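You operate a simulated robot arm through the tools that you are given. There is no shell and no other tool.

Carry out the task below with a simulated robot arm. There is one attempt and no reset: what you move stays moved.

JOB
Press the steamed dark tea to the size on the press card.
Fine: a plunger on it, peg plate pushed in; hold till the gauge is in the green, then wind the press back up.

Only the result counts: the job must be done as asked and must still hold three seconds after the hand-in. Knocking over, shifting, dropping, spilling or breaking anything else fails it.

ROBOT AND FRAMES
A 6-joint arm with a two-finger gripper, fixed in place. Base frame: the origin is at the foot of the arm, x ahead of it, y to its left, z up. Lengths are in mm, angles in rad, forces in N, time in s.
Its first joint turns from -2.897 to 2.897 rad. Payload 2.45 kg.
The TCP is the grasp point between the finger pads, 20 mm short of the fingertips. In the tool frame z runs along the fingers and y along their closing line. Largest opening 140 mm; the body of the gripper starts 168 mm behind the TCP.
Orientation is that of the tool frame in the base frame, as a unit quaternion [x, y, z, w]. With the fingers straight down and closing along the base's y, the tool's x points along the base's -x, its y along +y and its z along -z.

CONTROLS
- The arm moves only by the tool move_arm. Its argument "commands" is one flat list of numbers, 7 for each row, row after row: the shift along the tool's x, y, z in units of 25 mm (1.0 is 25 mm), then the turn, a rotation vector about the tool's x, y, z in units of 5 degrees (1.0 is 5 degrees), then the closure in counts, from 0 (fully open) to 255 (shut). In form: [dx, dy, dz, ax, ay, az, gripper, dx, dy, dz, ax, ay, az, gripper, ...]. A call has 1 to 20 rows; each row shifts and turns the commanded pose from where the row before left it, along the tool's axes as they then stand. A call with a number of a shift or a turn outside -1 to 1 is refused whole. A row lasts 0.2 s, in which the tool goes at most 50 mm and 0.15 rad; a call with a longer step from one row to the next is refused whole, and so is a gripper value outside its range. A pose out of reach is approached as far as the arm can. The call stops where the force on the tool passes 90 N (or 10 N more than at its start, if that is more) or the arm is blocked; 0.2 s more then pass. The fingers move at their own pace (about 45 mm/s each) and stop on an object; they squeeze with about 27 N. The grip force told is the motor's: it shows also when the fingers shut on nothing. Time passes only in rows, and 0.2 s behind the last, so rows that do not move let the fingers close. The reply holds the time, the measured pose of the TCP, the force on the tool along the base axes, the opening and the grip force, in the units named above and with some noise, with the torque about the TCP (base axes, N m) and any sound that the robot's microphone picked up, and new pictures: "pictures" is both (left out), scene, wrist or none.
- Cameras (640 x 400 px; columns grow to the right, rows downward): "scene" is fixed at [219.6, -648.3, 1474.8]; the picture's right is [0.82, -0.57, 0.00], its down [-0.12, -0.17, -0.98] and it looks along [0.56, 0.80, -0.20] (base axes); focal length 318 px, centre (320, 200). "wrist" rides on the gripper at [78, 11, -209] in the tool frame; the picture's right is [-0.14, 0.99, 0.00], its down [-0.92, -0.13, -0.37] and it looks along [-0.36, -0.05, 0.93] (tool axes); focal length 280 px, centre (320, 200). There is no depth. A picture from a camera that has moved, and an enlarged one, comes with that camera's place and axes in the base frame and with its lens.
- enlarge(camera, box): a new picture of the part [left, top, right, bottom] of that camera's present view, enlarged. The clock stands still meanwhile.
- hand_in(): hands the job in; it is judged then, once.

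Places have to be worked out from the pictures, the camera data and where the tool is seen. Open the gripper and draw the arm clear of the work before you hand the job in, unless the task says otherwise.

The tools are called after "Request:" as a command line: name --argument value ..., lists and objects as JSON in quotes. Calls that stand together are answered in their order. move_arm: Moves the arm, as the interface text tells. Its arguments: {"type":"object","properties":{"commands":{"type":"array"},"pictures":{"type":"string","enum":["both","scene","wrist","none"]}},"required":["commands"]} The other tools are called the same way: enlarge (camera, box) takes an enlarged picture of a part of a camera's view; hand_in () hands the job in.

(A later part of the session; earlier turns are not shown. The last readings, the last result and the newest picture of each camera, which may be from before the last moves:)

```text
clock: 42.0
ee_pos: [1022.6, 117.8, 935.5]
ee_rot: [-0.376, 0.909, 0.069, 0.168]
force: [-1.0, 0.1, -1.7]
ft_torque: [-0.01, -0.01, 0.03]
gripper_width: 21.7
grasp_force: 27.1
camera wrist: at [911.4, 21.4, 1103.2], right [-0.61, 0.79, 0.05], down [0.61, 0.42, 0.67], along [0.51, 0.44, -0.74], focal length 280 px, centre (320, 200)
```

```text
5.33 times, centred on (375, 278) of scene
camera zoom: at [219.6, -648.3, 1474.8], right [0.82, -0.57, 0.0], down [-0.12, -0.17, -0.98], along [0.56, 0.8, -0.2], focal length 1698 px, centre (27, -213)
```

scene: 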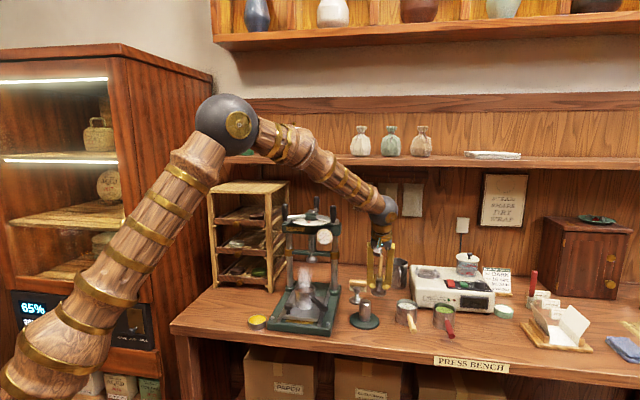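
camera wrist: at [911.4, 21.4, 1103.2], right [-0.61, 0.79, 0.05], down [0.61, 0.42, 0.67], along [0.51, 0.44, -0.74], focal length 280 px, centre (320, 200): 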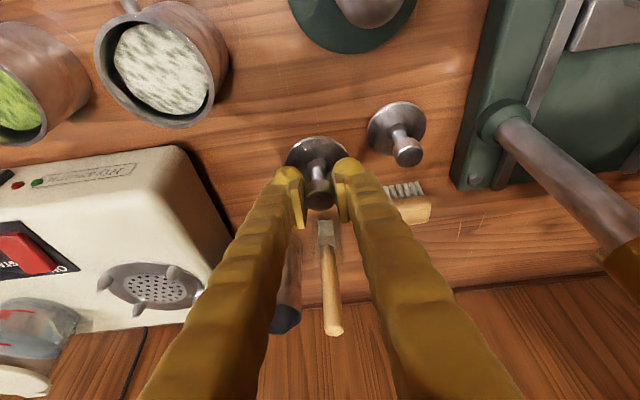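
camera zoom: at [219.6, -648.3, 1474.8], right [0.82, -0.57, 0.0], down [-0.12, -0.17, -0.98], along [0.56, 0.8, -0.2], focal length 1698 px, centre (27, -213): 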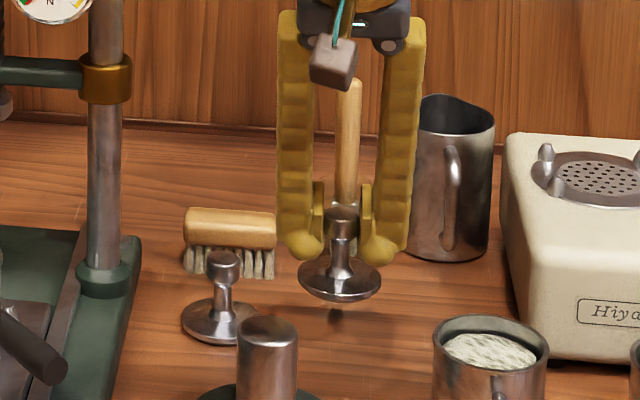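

The plunger hangs level. I'll lift to z 1080, step back toward the bench front so the gripper body stays clear of the wheel, then slide across to above the cup.

Request:
move_arm --commands '[-0.345, 0, -0.9, 0, 0, 0, 255, -0.345, 0, -0.9, 0, 0, 0, 255, -0.345, 0, -0.9, 0, 0, 0, 255, -0.345, 0, -0.9, 0, 0, 0, 255, -0.345, 0, -0.9, 0, 0, 0, 255, -0.345, 0, -0.9, 0, 0, 0, 255, 0.934, -0.01, -0.358, 0, 0, 0, 255, 0.934, -0.01, -0.358, 0, 0, 0, 255, 0.934, -0.01, -0.358, 0, 0, 0, 255, 0.934, -0.01, -0.358, 0, 0, 0, 255, 0.934, -0.01, -0.358, 0, 0, 0, 255]' --pictures "none"

Request:
move_arm --commands '[0.008, 0.911, -0.003, 0, 0, 0, 255, 0.008, 0.911, -0.003, 0, 0, 0, 255, 0.008, 0.911, -0.003, 0, 0, 0, 255, 0.008, 0.911, -0.003, 0, 0, 0, 255, 0.008, 0.911, -0.003, 0, 0, 0, 255, 0.008, 0.911, -0.003, 0, 0, 0, 255, 0.008, 0.911, -0.003, 0, 0, 0, 255, 0.008, 0.911, -0.003, 0, 0, 0, 255, 0.008, 0.911, -0.003, 0, 0, 0, 255, 0.008, 0.911, -0.003, 0, 0, 0, 255, 0.008, 0.911, -0.003, 0, 0, 0, 255]' --pictures "both"

Request:
enlarge --camera "wrist" --box '[250, 60, 390, 230]'

Request:
enlarge --camera "scene" --box '[265, 200, 355, 320]'

```text
clock: 44.5
ee_pos: [933.6, 28.1, 1080.8]
ee_rot: [-0.376, 0.909, 0.07, 0.168]
force: [-0.5, 0.2, -1.4]
ft_torque: [0.0, -0.01, 0.01]
gripper_width: 21.5
grasp_force: 27.3
```

```text
clock: 46.9
ee_pos: [756.0, 203.5, 1080.4]
ee_rot: [-0.376, 0.909, 0.069, 0.168]
force: [0.1, -0.5, -1.8]
ft_torque: [0.03, 0.0, 0.0]
gripper_width: 21.2
grasp_force: 27.1
camera wrist: at [644.5, 107.8, 1248.2], right [-0.61, 0.79, 0.05], down [0.61, 0.42, 0.67], along [0.51, 0.44, -0.74], focal length 280 px, centre (320, 200)
```

scene: 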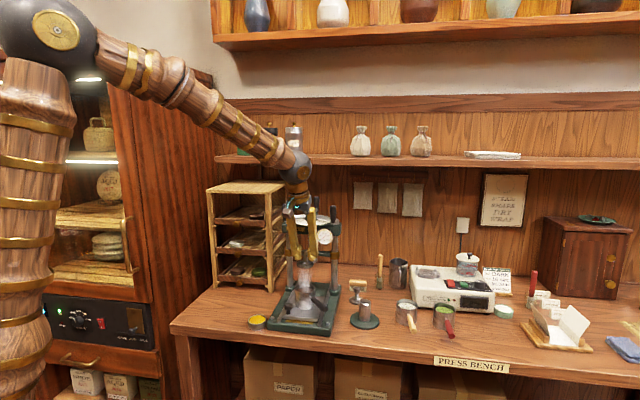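
wrist: 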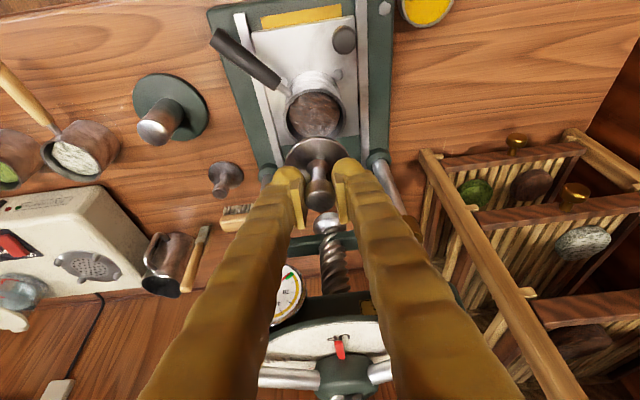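

```text
2.35 times, centred on (320, 145) of wrist
camera zoom: at [644.5, 107.8, 1248.2], right [-0.61, 0.79, 0.05], down [0.61, 0.42, 0.67], along [0.51, 0.44, -0.74], focal length 660 px, centre (320, 329)
```

zoom: 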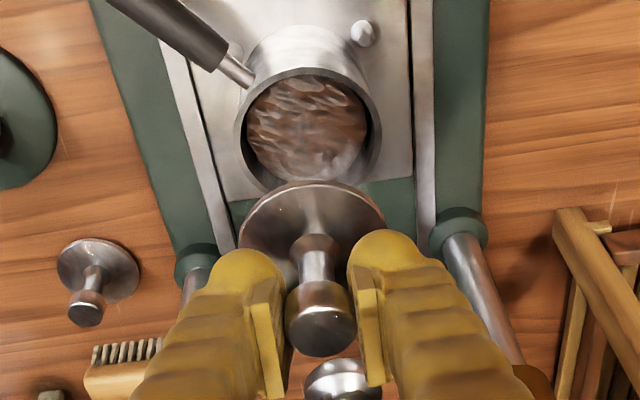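

```text
3.33 times, centred on (310, 260) of scene
camera zoom: at [219.6, -648.3, 1474.8], right [0.82, -0.57, 0.0], down [-0.12, -0.17, -0.98], along [0.56, 0.8, -0.2], focal length 1061 px, centre (353, 0)
```

zoom: 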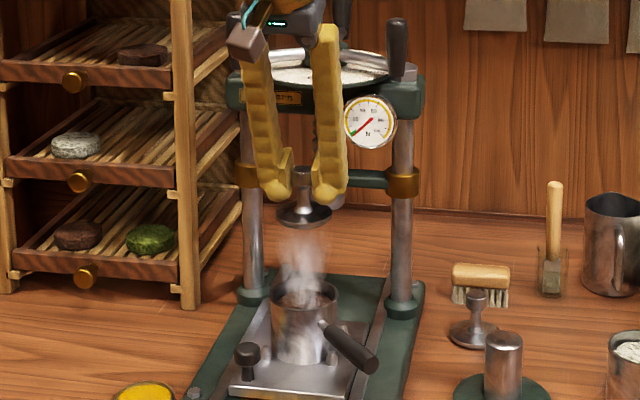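

Cup and plunger are both in view. I'll zoom to measure the offset between the disc and the cup opening precisely.

Request:
enlarge --camera "wrist" --box '[270, 75, 360, 145]'

Request:
enlarge --camera "wrist" --box '[270, 130, 360, 220]'

Request:
enlarge --camera "scene" --box '[280, 245, 330, 315]'

```text
5.71 times, centred on (315, 110) of wrist
camera zoom: at [644.5, 107.8, 1248.2], right [-0.61, 0.79, 0.05], down [0.61, 0.42, 0.67], along [0.51, 0.44, -0.74], focal length 1602 px, centre (349, 714)
```

zoom: 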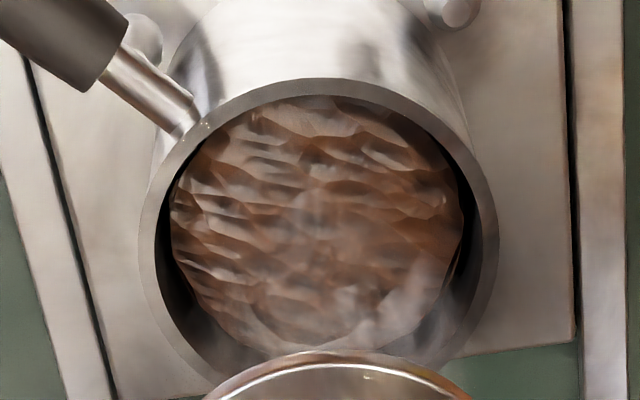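

```text
4.44 times, centred on (315, 175) of wrist
camera zoom: at [644.5, 107.8, 1248.2], right [-0.61, 0.79, 0.05], down [0.61, 0.42, 0.67], along [0.51, 0.44, -0.74], focal length 1246 px, centre (342, 311)
```

zoom: 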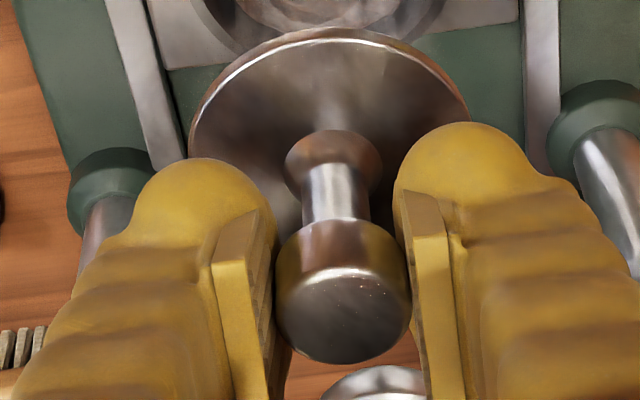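

```text
5.71 times, centred on (305, 280) of scene
camera zoom: at [219.6, -648.3, 1474.8], right [0.82, -0.57, 0.0], down [-0.12, -0.17, -0.98], along [0.56, 0.8, -0.2], focal length 1819 px, centre (406, -257)
```

zoom: 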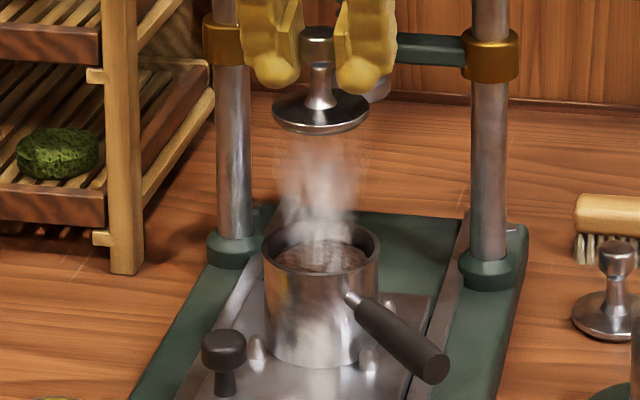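

The cup opening is about 67 mm and the disc about 57, so there is ample play. The plunger needs about a 1.5 mm shift. I'll lower to just above the rim with that correction and check.

Request:
move_arm --commands '[0.274, 0.005, 0.752, 0, 0, 0, 255, 0.274, 0.005, 0.752, 0, 0, 0, 255, 0.274, 0.005, 0.752, 0, 0, 0, 255, 0.274, 0.005, 0.752, 0, 0, 0, 255, 0, 0, 0, 0, 0, 0, 255]' --pictures "both"

Request:
enlarge --camera "wrist" --box '[270, 110, 370, 210]'

Request:
enlarge --camera "scene" --box '[280, 255, 335, 315]'

```text
clock: 48.0
ee_pos: [756.2, 203.9, 1000.2]
ee_rot: [-0.376, 0.908, 0.069, 0.169]
force: [1.2, 0.2, -1.7]
ft_torque: [-0.03, 0.0, 0.02]
gripper_width: 21.0
grasp_force: 26.8
camera wrist: at [644.7, 108.5, 1168.1], right [-0.61, 0.79, 0.05], down [0.61, 0.42, 0.67], along [0.51, 0.44, -0.74], focal length 280 px, centre (320, 200)
```

scene: 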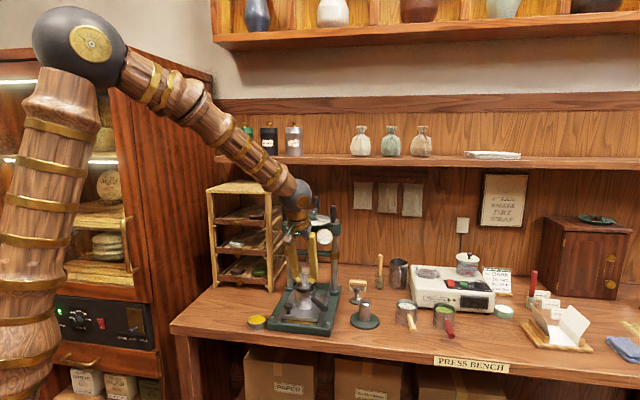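
wrist: 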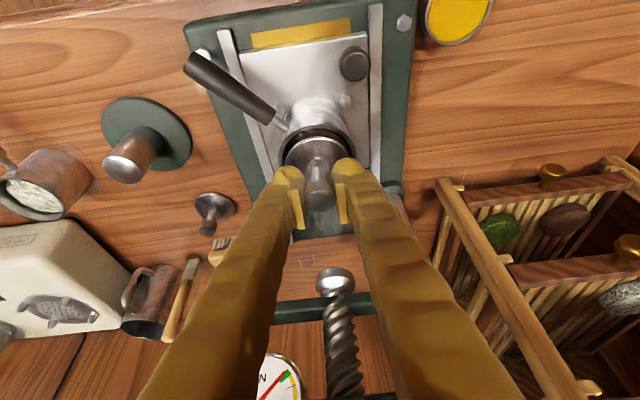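

```text
4.00 times, centred on (320, 160) of wrist
camera zoom: at [644.7, 108.5, 1168.1], right [-0.61, 0.79, 0.05], down [0.61, 0.42, 0.67], along [0.51, 0.44, -0.74], focal length 1122 px, centre (320, 360)
```

zoom: 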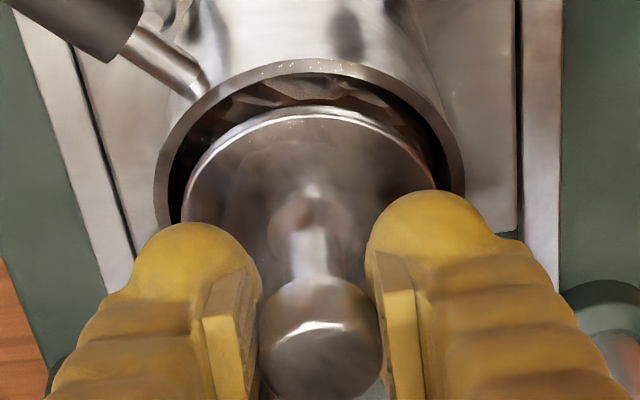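

```text
6.67 times, centred on (308, 285) of scene
camera zoom: at [219.6, -648.3, 1474.8], right [0.82, -0.57, 0.0], down [-0.12, -0.17, -0.98], along [0.56, 0.8, -0.2], focal length 2122 px, centre (403, -367)
```

zoom: 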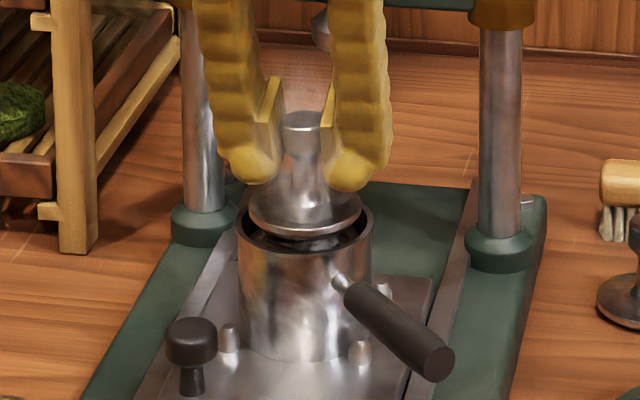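

The disc is lined up with the opening within about 1 mm. I'll lower into the cup in 3 mm rows and watch the force.

Request:
move_arm --commands '[0.01, 0.005, 0.12, 0, 0, 0, 255, 0.043, 0, 0.112, 0, 0, 0, 255, 0.043, 0, 0.112, 0, 0, 0, 255, 0.043, 0, 0.112, 0, 0, 0, 255, 0, 0, 0, 0, 0, 0, 255]' --pictures "both"

Request:
enlarge --camera "wrist" --box '[270, 110, 370, 210]'

Request:
enlarge --camera "scene" --box '[280, 255, 335, 315]'

```text
clock: 49.2
ee_pos: [758.0, 205.0, 989.4]
ee_rot: [-0.376, 0.909, 0.07, 0.168]
force: [0.1, 0.3, 1.3]
ft_torque: [-0.02, 0.01, 0.0]
gripper_width: 20.3
grasp_force: 27.1
camera wrist: at [645.5, 109.5, 1156.1], right [-0.61, 0.79, 0.05], down [0.61, 0.42, 0.67], along [0.51, 0.44, -0.74], focal length 280 px, centre (320, 200)
```

scene: 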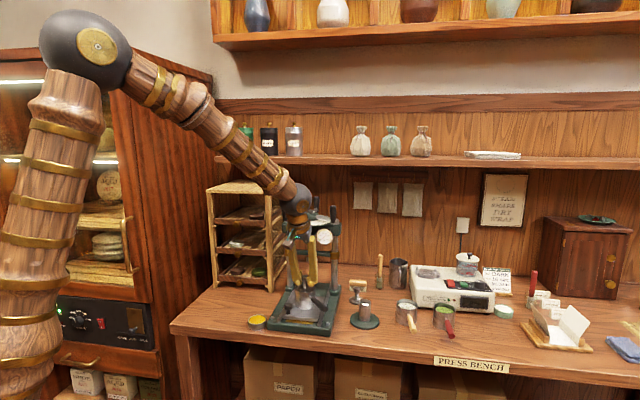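
wrist: 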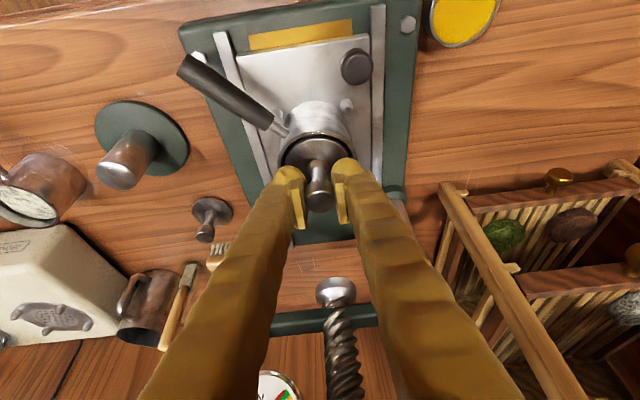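

```text
4.00 times, centred on (320, 160) of wrist
camera zoom: at [645.5, 109.5, 1156.1], right [-0.61, 0.79, 0.05], down [0.61, 0.42, 0.67], along [0.51, 0.44, -0.74], focal length 1122 px, centre (320, 360)
```

zoom: 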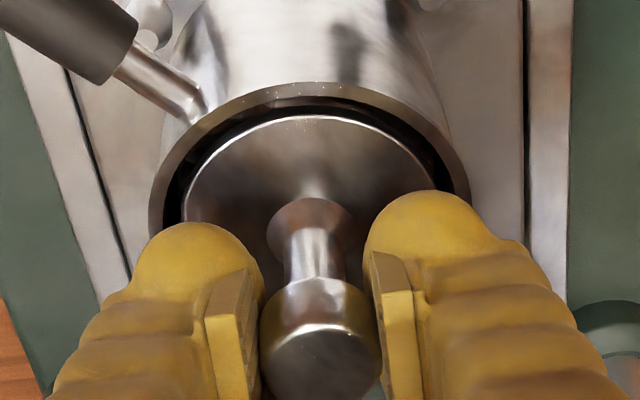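

```text
6.67 times, centred on (308, 285) of scene
camera zoom: at [219.6, -648.3, 1474.8], right [0.82, -0.57, 0.0], down [-0.12, -0.17, -0.98], along [0.56, 0.8, -0.2], focal length 2122 px, centre (403, -367)
```

zoom: 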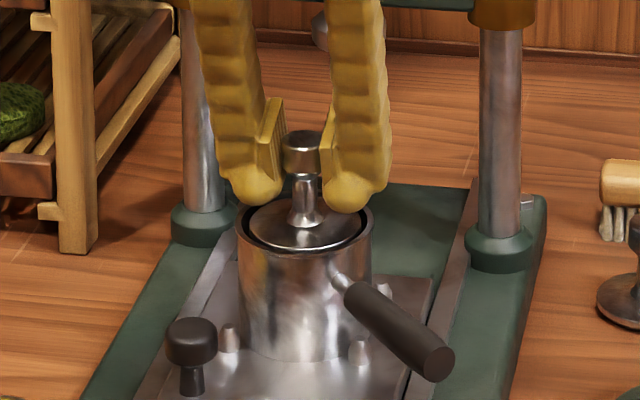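

The plunger's weight is now partly supported with the disc inside the rim. I'll go 2 mm further to see whether it is resting on the tea.

Request:
move_arm --commands '[0.0143, 0, 0.0373, 0, 0, 0, 255, 0.0143, 0, 0.0373, 0, 0, 0, 255, 0, 0, 0, 0, 0, 0, 255]' --pictures "none"

Request:
enlarge --camera "wrist" --box '[270, 110, 370, 210]'

Request:
enlarge --camera "scene" --box '[285, 265, 325, 310]'

```text
clock: 50.0
ee_pos: [757.1, 204.4, 986.0]
ee_rot: [-0.376, 0.908, 0.07, 0.169]
force: [-1.0, 0.7, 0.9]
ft_torque: [-0.01, -0.02, 0.0]
gripper_width: 19.8
grasp_force: 27.3
```

```text
4.00 times, centred on (320, 160) of wrist
camera zoom: at [645.6, 109.1, 1154.1], right [-0.61, 0.79, 0.05], down [0.61, 0.42, 0.67], along [0.51, 0.44, -0.74], focal length 1122 px, centre (320, 360)
```

zoom: 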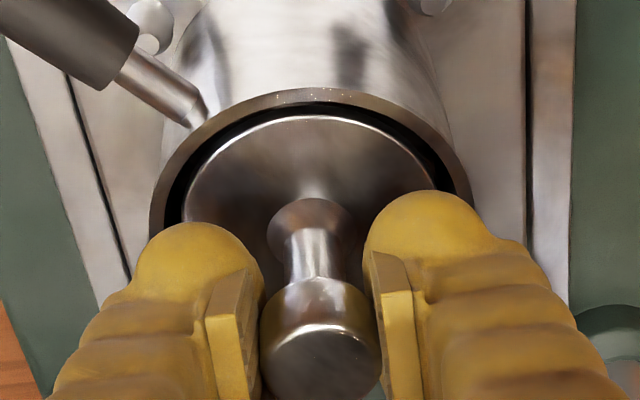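

```text
8.89 times, centred on (305, 288) of scene
camera zoom: at [219.6, -648.3, 1474.8], right [0.82, -0.57, 0.0], down [-0.12, -0.17, -0.98], along [0.56, 0.8, -0.2], focal length 2830 px, centre (453, -578)
```

zoom: 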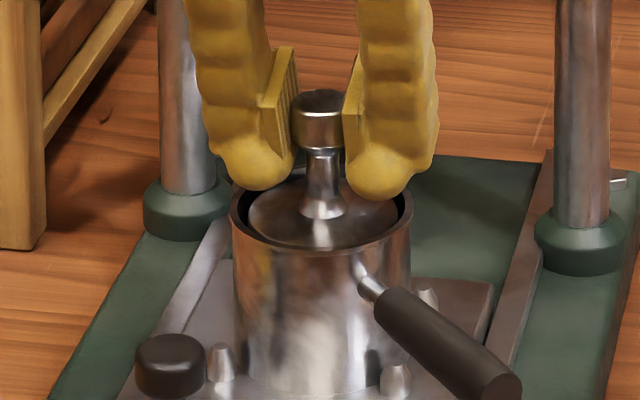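

Force is still small. I'll lower another 3 mm in small rows to find firm support on the tea.

Request:
move_arm --commands '[0.0143, 0, 0.0373, 0, 0, 0, 255, 0.0143, 0, 0.0373, 0, 0, 0, 255, 0.0143, 0, 0.0373, 0, 0, 0, 255, 0, 0, 0, 0, 0, 0, 255]' --pictures "none"

Request:
enlarge --camera "wrist" --box '[270, 110, 370, 210]'

Request:
enlarge --camera "scene" --box '[285, 265, 325, 310]'

```text
clock: 51.0
ee_pos: [756.7, 204.2, 983.3]
ee_rot: [-0.376, 0.909, 0.069, 0.167]
force: [0.3, -0.3, 3.2]
ft_torque: [0.01, -0.04, 0.02]
gripper_width: 19.9
grasp_force: 27.2
```

```text
4.00 times, centred on (320, 160) of wrist
camera zoom: at [645.3, 108.7, 1151.2], right [-0.61, 0.79, 0.05], down [0.61, 0.42, 0.67], along [0.51, 0.44, -0.74], focal length 1122 px, centre (320, 360)
```

zoom: 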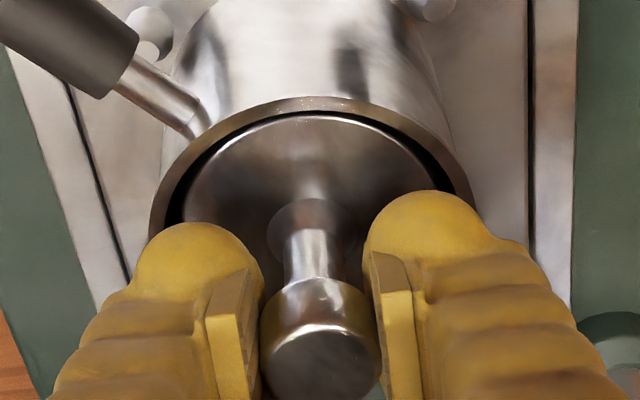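

```text
8.89 times, centred on (305, 288) of scene
camera zoom: at [219.6, -648.3, 1474.8], right [0.82, -0.57, 0.0], down [-0.12, -0.17, -0.98], along [0.56, 0.8, -0.2], focal length 2830 px, centre (453, -578)
```

zoom: 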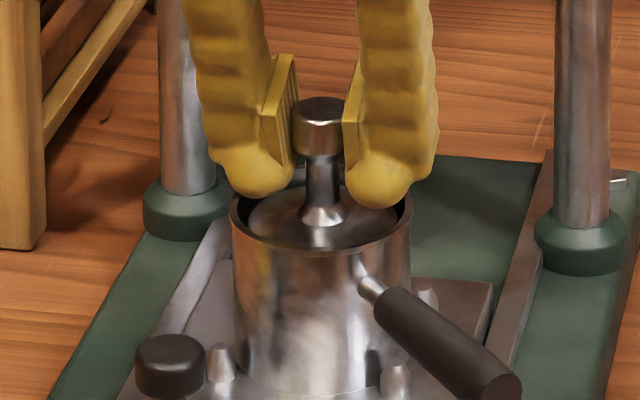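

Support is growing (about 5 N). I'll go 2 mm more to confirm firm contact before releasing.

Request:
move_arm --commands '[0.0143, 0, 0.0373, 0, 0, 0, 255, 0.0143, 0, 0.0373, 0, 0, 0, 255, 0, 0, 0, 0, 0, 0, 255]' --pictures "none"

```text
clock: 51.9
ee_pos: [756.1, 204.6, 983.3]
ee_rot: [-0.376, 0.909, 0.07, 0.168]
force: [-0.6, 0.0, 1.6]
ft_torque: [0.0, 0.01, 0.0]
gripper_width: 20.1
grasp_force: 27.4
```

Request:
enlarge --camera "wrist" --box '[270, 110, 370, 210]'

Request:
enlarge --camera "scene" --box '[285, 265, 325, 310]'

```text
4.00 times, centred on (320, 160) of wrist
camera zoom: at [645.0, 108.7, 1149.5], right [-0.61, 0.79, 0.05], down [0.61, 0.42, 0.67], along [0.51, 0.44, -0.74], focal length 1122 px, centre (320, 360)
```

zoom: 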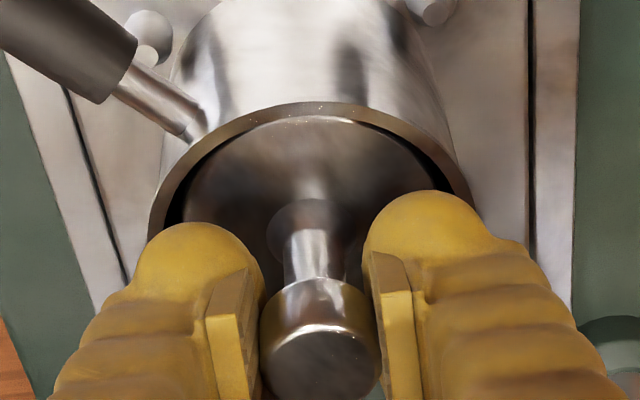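

```text
8.89 times, centred on (305, 288) of scene
camera zoom: at [219.6, -648.3, 1474.8], right [0.82, -0.57, 0.0], down [-0.12, -0.17, -0.98], along [0.56, 0.8, -0.2], focal length 2830 px, centre (453, -578)
```

zoom: 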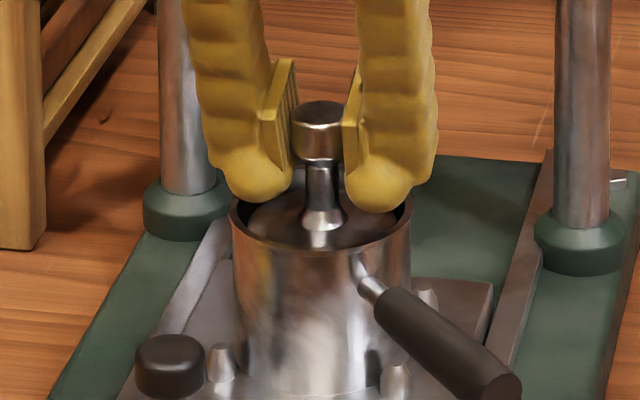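

The disc is about 10 mm below the rim, and the fingers are near the rim height, so I'll release here and let the plunger settle.

Request:
move_arm --commands '[0, 0, 0, 0, 0, 0, 175, 0, 0, 0, 0, 0, 0, 175, 0, 0, 0, 0, 0, 0, 175, 0, 0, 0, 0, 0, 0, 175]' --pictures "wrist"

Request:
enlarge --camera "wrist" --box '[270, 110, 370, 210]'

Request:
enlarge --camera "scene" --box '[285, 265, 325, 310]'

```text
clock: 52.9
ee_pos: [756.8, 204.9, 982.5]
ee_rot: [-0.376, 0.908, 0.07, 0.169]
force: [-0.9, 0.0, 0.7]
ft_torque: [0.04, -0.02, 0.01]
gripper_width: 44.2
grasp_force: 0.1
camera wrist: at [645.1, 108.7, 1149.5], right [-0.61, 0.79, 0.05], down [0.61, 0.42, 0.67], along [0.51, 0.44, -0.74], focal length 280 px, centre (320, 200)
```

wrist: 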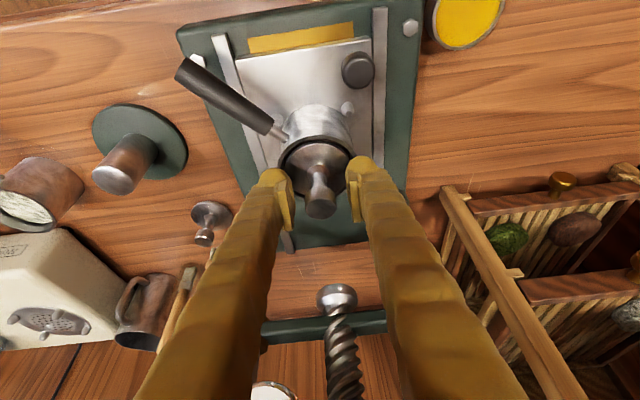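

```text
4.00 times, centred on (320, 160) of wrist
camera zoom: at [645.1, 108.7, 1149.5], right [-0.61, 0.79, 0.05], down [0.61, 0.42, 0.67], along [0.51, 0.44, -0.74], focal length 1122 px, centre (320, 360)
```

zoom: 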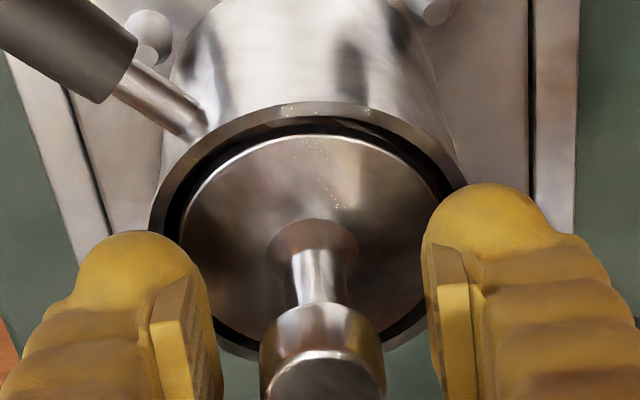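

```text
8.89 times, centred on (305, 288) of scene
camera zoom: at [219.6, -648.3, 1474.8], right [0.82, -0.57, 0.0], down [-0.12, -0.17, -0.98], along [0.56, 0.8, -0.2], focal length 2830 px, centre (453, -578)
```

zoom: 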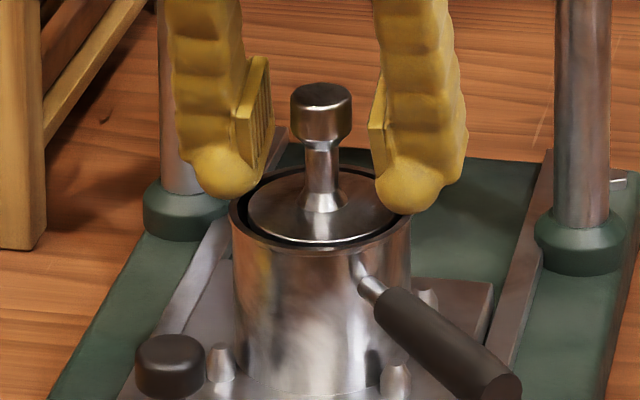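

The plunger sits free and level on the springy tea, disc about 4 mm below the rim. Before pushing the plate in, I need to check that its knob top (about z 990) clears the screw foot.

Request:
enlarge --camera "scene" --box '[290, 235, 335, 285]'

Request:
enlarge --camera "wrist" --box '[290, 180, 390, 330]'

```text
8.00 times, centred on (312, 260) of scene
camera zoom: at [219.6, -648.3, 1474.8], right [0.82, -0.57, 0.0], down [-0.12, -0.17, -0.98], along [0.56, 0.8, -0.2], focal length 2547 px, centre (380, -280)
```

zoom: 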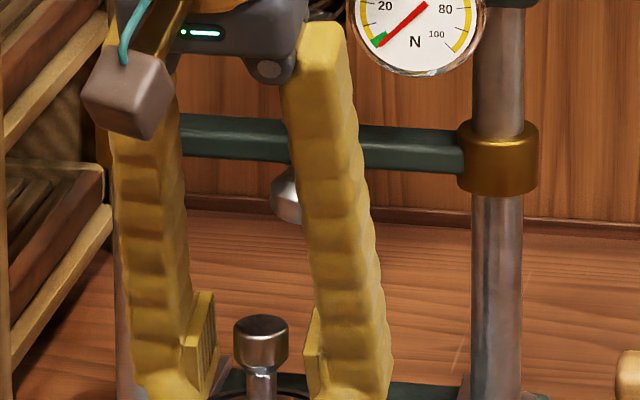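

```text
2.67 times, centred on (340, 255) of wrist
camera zoom: at [645.1, 108.7, 1149.5], right [-0.61, 0.79, 0.05], down [0.61, 0.42, 0.67], along [0.51, 0.44, -0.74], focal length 748 px, centre (267, 53)
```

zoom: 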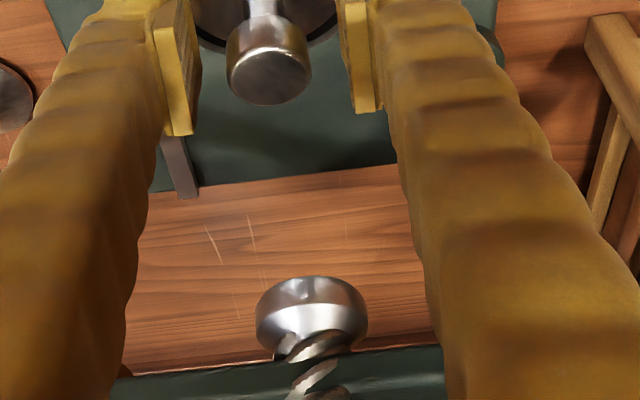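

The wrist view puts the foot's bottom near z 1005 against a knob top of about 992, so there is about 10 mm clearance. I'll raise straight up off the plunger, then move above the plate's black knob.

Request:
move_arm --commands '[-0.18, 0, -0.467, 0, 0, 0, 175, -0.344, 0, -0.896, 0, 0, 0, 175, -0.344, 0, -0.896, 0, 0, 0, 175, -0.344, 0, -0.896, 0, 0, 0, 175, -0.344, 0, -0.896, 0, 0, 0, 175, 0.87, 0.6, -0.333, 0, 0, 0, 150, 0.87, 0.6, -0.333, 0, 0, 0, 150, 0.87, 0.6, -0.333, 0, 0, 0, 150]' --pictures "both"

Request:
enlarge --camera "scene" --box '[270, 225, 350, 325]'

Request:
enlarge --camera "wrist" --box '[220, 90, 420, 230]'

```text
clock: 54.6
ee_pos: [672.9, 186.5, 1091.0]
ee_rot: [-0.376, 0.909, 0.07, 0.167]
force: [0.5, -0.6, -0.4]
ft_torque: [0.06, 0.03, 0.0]
gripper_width: 57.7
grasp_force: 0.0
camera wrist: at [563.1, 91.1, 1257.7], right [-0.61, 0.79, 0.05], down [0.61, 0.42, 0.67], along [0.51, 0.44, -0.74], focal length 280 px, centre (320, 200)
```

scene: 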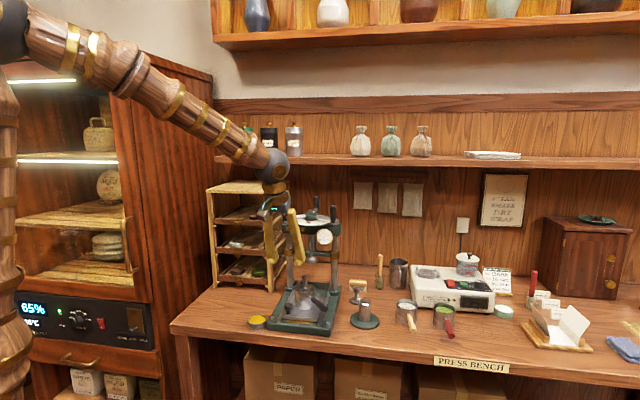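
wrist: 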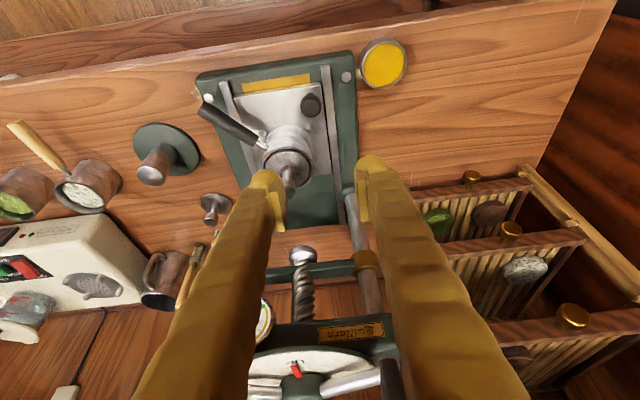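

```text
4.00 times, centred on (310, 275) of scene
camera zoom: at [219.6, -648.3, 1474.8], right [0.82, -0.57, 0.0], down [-0.12, -0.17, -0.98], along [0.56, 0.8, -0.2], focal length 1273 px, centre (360, -100)
```

zoom: 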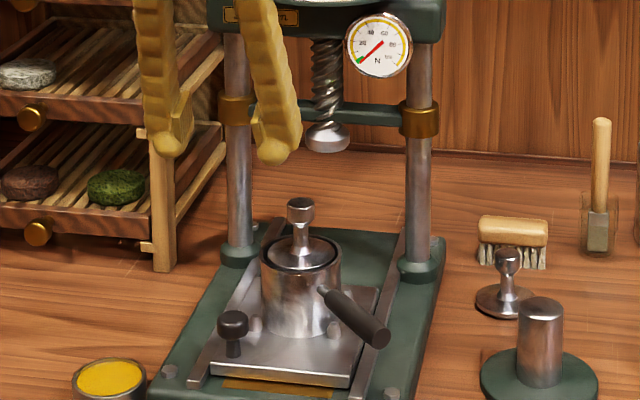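

```text
2.86 times, centred on (320, 160) of wrist
camera zoom: at [563.1, 91.1, 1257.7], right [-0.61, 0.79, 0.05], down [0.61, 0.42, 0.67], along [0.51, 0.44, -0.74], focal length 801 px, centre (320, 314)
```

zoom: 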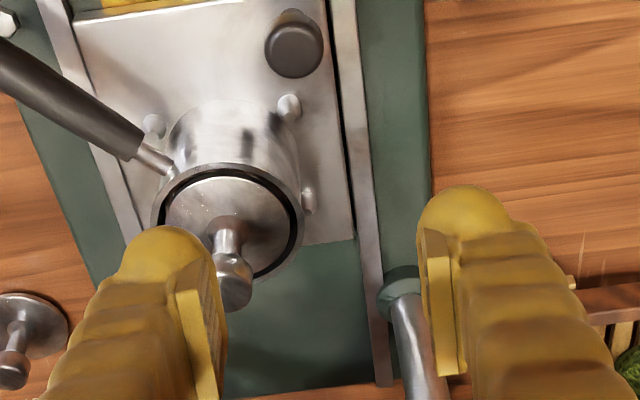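

The knob top is at about (678,187,918). I'll lower to z 930 above it with the jaws at about 50 mm and verify before going lower.

Request:
move_arm --commands '[0.27, -0.017, 0.759, 0, 0, 0, 164, 0.27, -0.017, 0.759, 0, 0, 0, 164, 0.27, -0.017, 0.759, 0, 0, 0, 164, 0.27, -0.017, 0.759, 0, 0, 0, 164, 0.27, -0.017, 0.759, 0, 0, 0, 164, 0.27, -0.017, 0.759, 0, 0, 0, 164, 0.27, -0.017, 0.759, 0, 0, 0, 164, 0.27, -0.017, 0.759, 0, 0, 0, 164]' --pictures "both"

Request:
enlarge --camera "scene" --box '[270, 245, 350, 335]'

Request:
enlarge --camera "wrist" --box '[240, 130, 400, 250]'

```text
clock: 56.5
ee_pos: [679.3, 186.7, 929.7]
ee_rot: [-0.376, 0.909, 0.07, 0.168]
force: [0.7, -0.5, -0.9]
ft_torque: [-0.01, -0.03, 0.0]
gripper_width: 50.0
grasp_force: 0.2
camera wrist: at [568.7, 91.3, 1096.5], right [-0.61, 0.79, 0.05], down [0.61, 0.42, 0.67], along [0.51, 0.44, -0.74], focal length 280 px, centre (320, 200)
```

scene: 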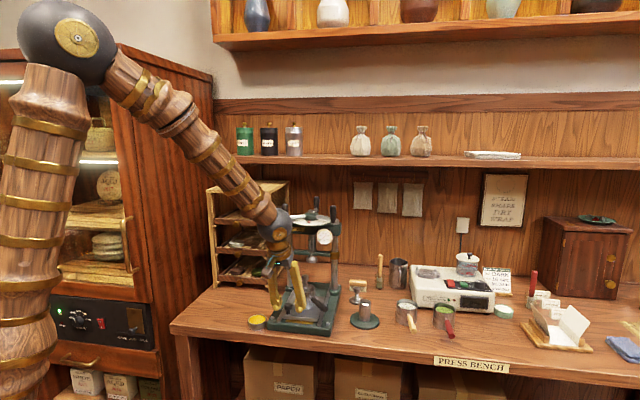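
wrist: 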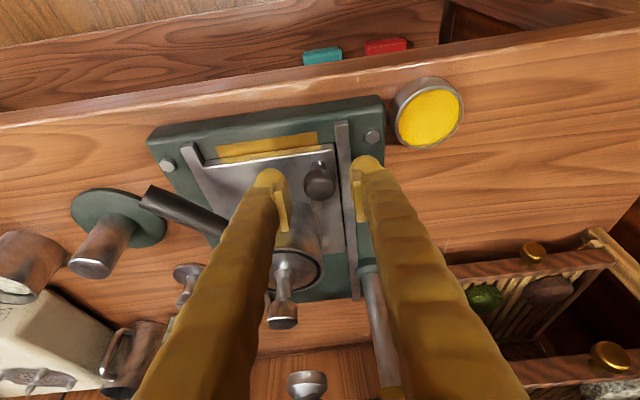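

```text
4.44 times, centred on (310, 290) of scene
camera zoom: at [219.6, -648.3, 1474.8], right [0.82, -0.57, 0.0], down [-0.12, -0.17, -0.98], along [0.56, 0.8, -0.2], focal length 1415 px, centre (364, -200)
```

zoom: 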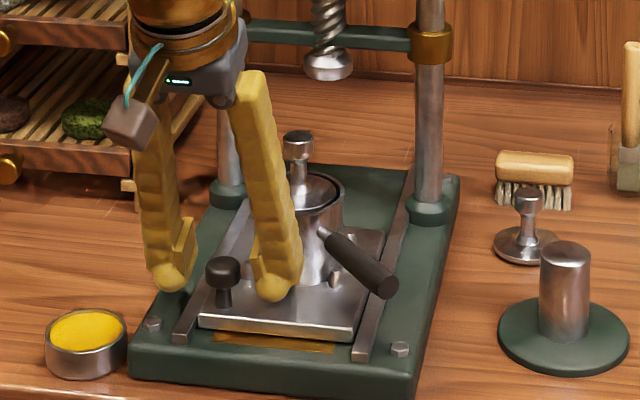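

```text
3.33 times, centred on (320, 190) of wrist
camera zoom: at [568.7, 91.3, 1096.5], right [-0.61, 0.79, 0.05], down [0.61, 0.42, 0.67], along [0.51, 0.44, -0.74], focal length 935 px, centre (320, 233)
```

zoom: 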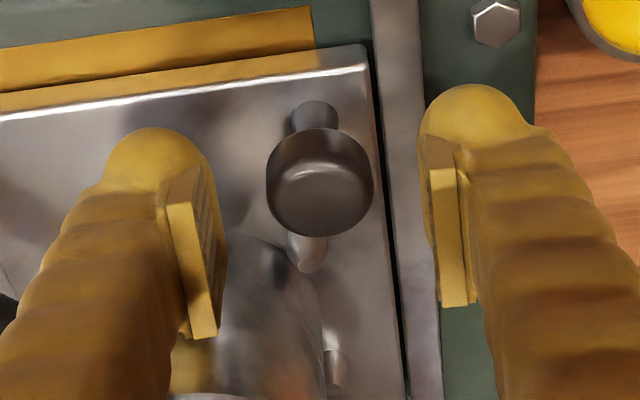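

The knob is centred in the jaws and the fingers clear the cup and handle. I'll lower 6 mm and close on it.

Request:
move_arm --commands '[0.043, 0, 0.112, 0, 0, 0, 164, 0.043, 0, 0.112, 0, 0, 0, 164, 0, 0, 0, 0, 0, 0, 255, 0, 0, 0, 0, 0, 0, 255, 0, 0, 0, 0, 0, 0, 255, 0, 0, 0, 0, 0, 0, 255]' --pictures "wrist"

Request:
enlarge --camera "wrist" --box '[240, 130, 400, 250]'

Request:
enlarge --camera "scene" --box '[270, 245, 350, 335]'

```text
clock: 57.9
ee_pos: [679.6, 187.5, 923.3]
ee_rot: [-0.376, 0.909, 0.069, 0.168]
force: [-9.9, 12.3, -2.2]
ft_torque: [0.09, 0.03, -0.01]
gripper_width: 22.5
grasp_force: 45.7
camera wrist: at [568.6, 91.7, 1090.3], right [-0.61, 0.79, 0.05], down [0.61, 0.42, 0.67], along [0.51, 0.44, -0.74], focal length 280 px, centre (320, 200)
```

wrist: 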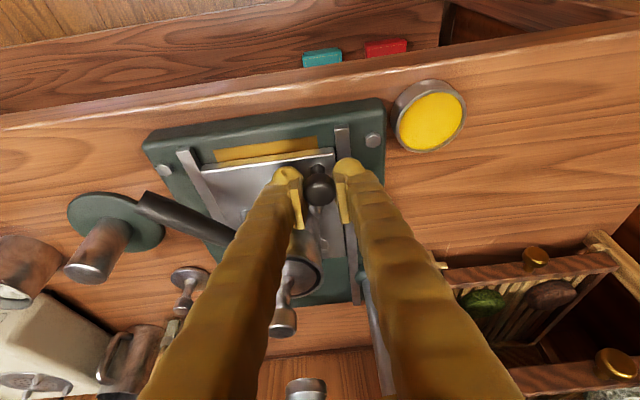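

```text
3.33 times, centred on (320, 190) of wrist
camera zoom: at [568.6, 91.7, 1090.3], right [-0.61, 0.79, 0.05], down [0.61, 0.42, 0.67], along [0.51, 0.44, -0.74], focal length 935 px, centre (320, 233)
```

zoom: 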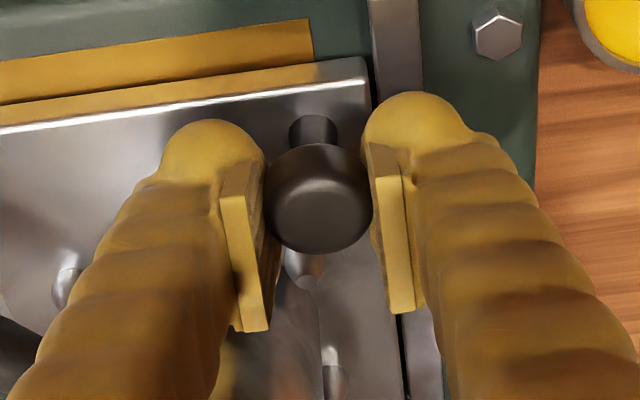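

```text
4.44 times, centred on (310, 290) of scene
camera zoom: at [219.6, -648.3, 1474.8], right [0.82, -0.57, 0.0], down [-0.12, -0.17, -0.98], along [0.56, 0.8, -0.2], focal length 1415 px, centre (364, -200)
```

zoom: 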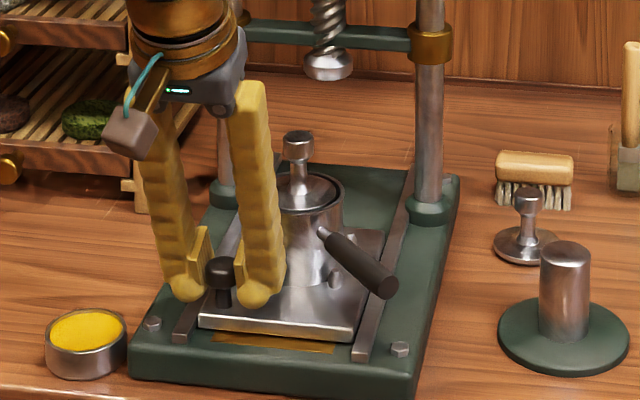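

Gripped with a slight sideways load (the knob is about 1 mm toward +l). I'll shift 1 mm sideways to relieve it, then push the plate in 25 mm slowly and check the forces.

Request:
move_arm --commands '[0, 0.04, 0, 0, 0, 0, 255, -0.14, 0, 0.054, 0, 0, 0, 255, -0.2, 0.001, 0.077, 0, 0, 0, 255, -0.2, 0.001, 0.077, 0, 0, 0, 255, -0.2, 0.001, 0.077, 0, 0, 0, 255, -0.2, 0.001, 0.077, 0, 0, 0, 255]' --pictures "scene"

Request:
enlarge --camera "scene" --box '[270, 235, 350, 335]'

```text
clock: 59.2
ee_pos: [697.7, 205.6, 922.6]
ee_rot: [-0.376, 0.909, 0.07, 0.168]
force: [10.8, -13.4, -31.8]
ft_torque: [-0.08, -0.09, 0.1]
gripper_width: 22.3
grasp_force: 44.6
```

scene: 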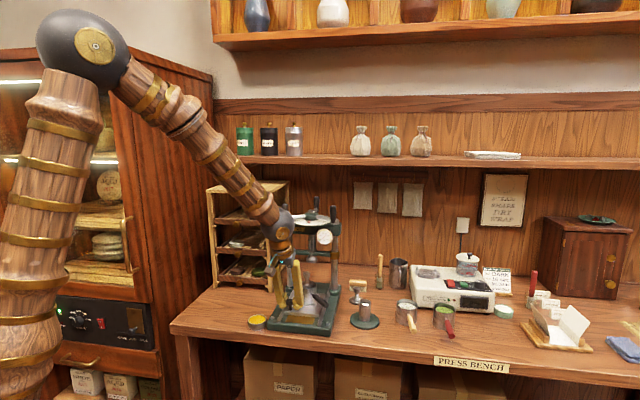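

```text
4.00 times, centred on (310, 285) of scene
camera zoom: at [219.6, -648.3, 1474.8], right [0.82, -0.57, 0.0], down [-0.12, -0.17, -0.98], along [0.56, 0.8, -0.2], focal length 1273 px, centre (360, -140)
```

zoom: 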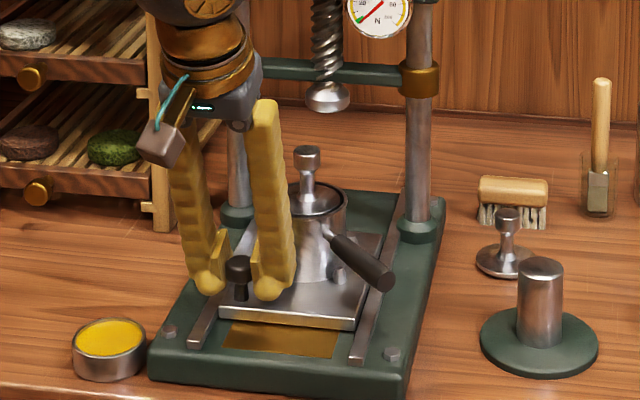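

The plate slides freely (24 mm in, almost no push force). I'll trim 0.5 mm sideways and 0.8 mm down to cut the side loads, then push another 45 mm.

Request:
move_arm --commands '[0.0115, -0.02, 0.03, 0, 0, 0, 255, -0.2, 0.001, 0.077, 0, 0, 0, 255, -0.22, 0.001, 0.0845, 0, 0, 0, 255, -0.22, 0.001, 0.0845, 0, 0, 0, 255, -0.22, 0.001, 0.0845, 0, 0, 0, 255, -0.22, 0.001, 0.0845, 0, 0, 0, 255, -0.22, 0.001, 0.0845, 0, 0, 0, 255, -0.22, 0.001, 0.0845, 0, 0, 0, 255, -0.2, 0.001, 0.077, 0, 0, 0, 255]' --pictures "both"

Request:
enlarge --camera "scene" --box '[270, 225, 350, 325]'

```text
clock: 61.2
ee_pos: [731.2, 238.0, 922.4]
ee_rot: [-0.375, 0.909, 0.07, 0.168]
force: [-8.0, 7.5, 6.3]
ft_torque: [0.18, -0.04, -0.08]
gripper_width: 22.1
grasp_force: 45.0
camera wrist: at [619.0, 142.5, 1089.8], right [-0.61, 0.79, 0.05], down [0.61, 0.42, 0.67], along [0.51, 0.44, -0.74], focal length 280 px, centre (320, 200)
```

scene: 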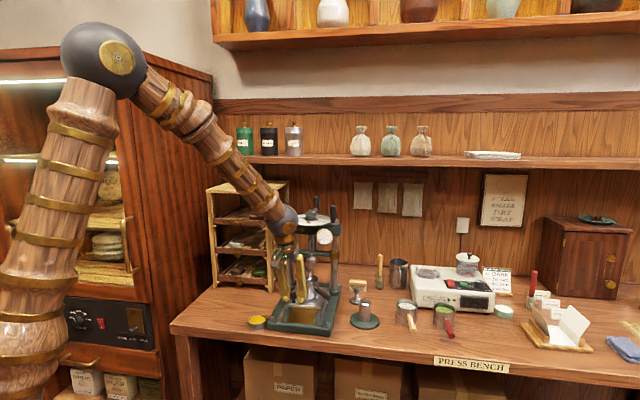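
wrist: 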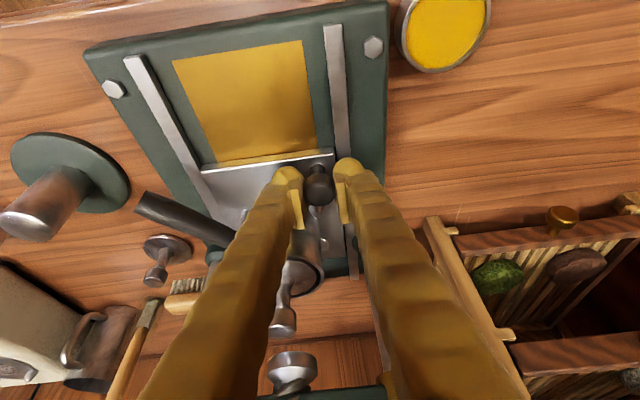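

```text
4.00 times, centred on (310, 275) of scene
camera zoom: at [219.6, -648.3, 1474.8], right [0.82, -0.57, 0.0], down [-0.12, -0.17, -0.98], along [0.56, 0.8, -0.2], focal length 1273 px, centre (360, -100)
```

zoom: 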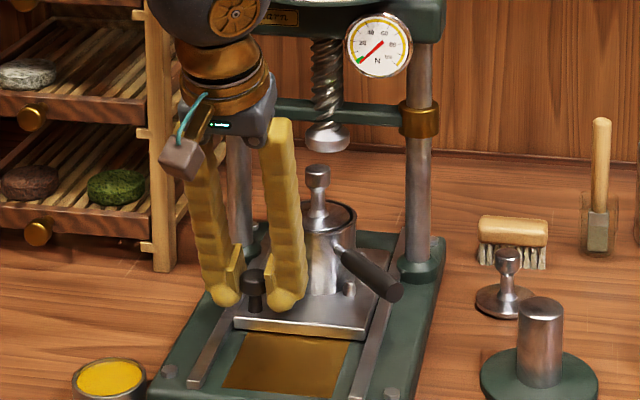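

The plunger's knob is approaching the foot with a few mm of clearance. I'll continue another 20 mm slowly and check again.

Request:
move_arm --commands '[-0.15, 0.001, 0.0576, 0, 0, 0, 255, -0.15, 0.001, 0.0576, 0, 0, 0, 255, -0.15, 0.001, 0.0576, 0, 0, 0, 255, -0.15, 0.001, 0.0576, 0, 0, 0, 255, -0.15, 0.001, 0.0576, 0, 0, 0, 255]' --pictures "scene"

Request:
enlarge --camera "scene" --box '[285, 240, 340, 310]'

Request:
enlarge --camera "wrist" --box '[240, 130, 400, 399]'

```text
clock: 62.5
ee_pos: [743.6, 253.2, 922.9]
ee_rot: [-0.376, 0.909, 0.07, 0.168]
force: [-1.6, 1.4, -2.5]
ft_torque: [0.04, -0.07, 0.09]
gripper_width: 21.8
grasp_force: 45.0
```

scene: 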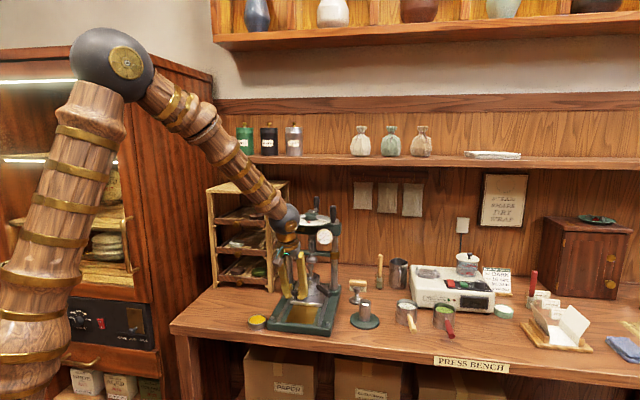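

```text
5.71 times, centred on (312, 275) of scene
camera zoom: at [219.6, -648.3, 1474.8], right [0.82, -0.57, 0.0], down [-0.12, -0.17, -0.98], along [0.56, 0.8, -0.2], focal length 1819 px, centre (363, -229)
```

zoom: 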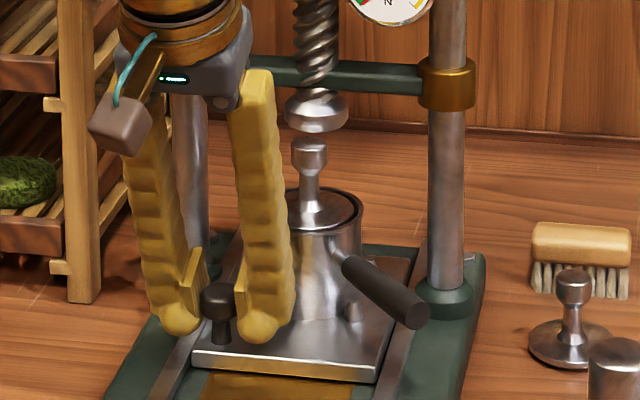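

```text
1.49 times, centred on (320, 264) of wrist
camera zoom: at [633.4, 156.8, 1089.8], right [-0.61, 0.79, 0.05], down [0.61, 0.42, 0.67], along [0.51, 0.44, -0.74], focal length 417 px, centre (320, 104)
```

zoom: 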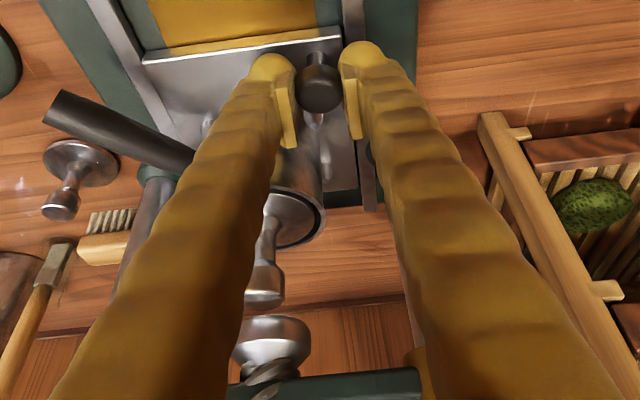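

Still clear, and the forces are near zero with 92 mm travelled. I'll continue 12 mm.

Request:
move_arm --commands '[-0.112, 0.001, 0.043, 0, 0, 0, 255, -0.112, 0.001, 0.043, 0, 0, 0, 255, -0.112, 0.001, 0.043, 0, 0, 0, 255, -0.112, 0.001, 0.043, 0, 0, 0, 255]' --pictures "none"

Request:
enlarge --camera "scene" --box '[290, 240, 335, 300]'

```text
clock: 63.5
ee_pos: [755.0, 261.9, 921.0]
ee_rot: [-0.375, 0.909, 0.069, 0.168]
force: [-0.1, 1.4, -7.9]
ft_torque: [0.0, 0.05, -0.06]
gripper_width: 21.9
grasp_force: 44.7
```

```text
6.67 times, centred on (312, 270) of scene
camera zoom: at [219.6, -648.3, 1474.8], right [0.82, -0.57, 0.0], down [-0.12, -0.17, -0.98], along [0.56, 0.8, -0.2], focal length 2122 px, centre (370, -267)
```

zoom: 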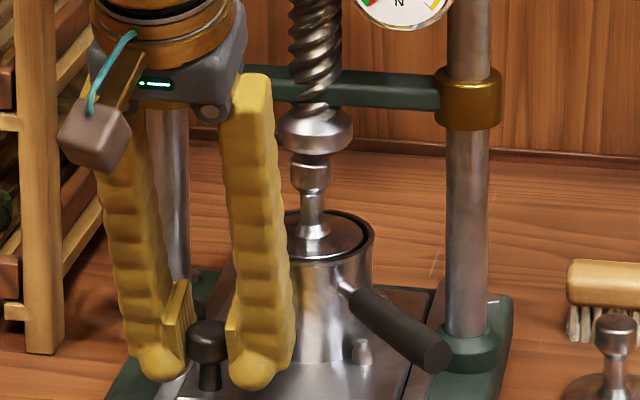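

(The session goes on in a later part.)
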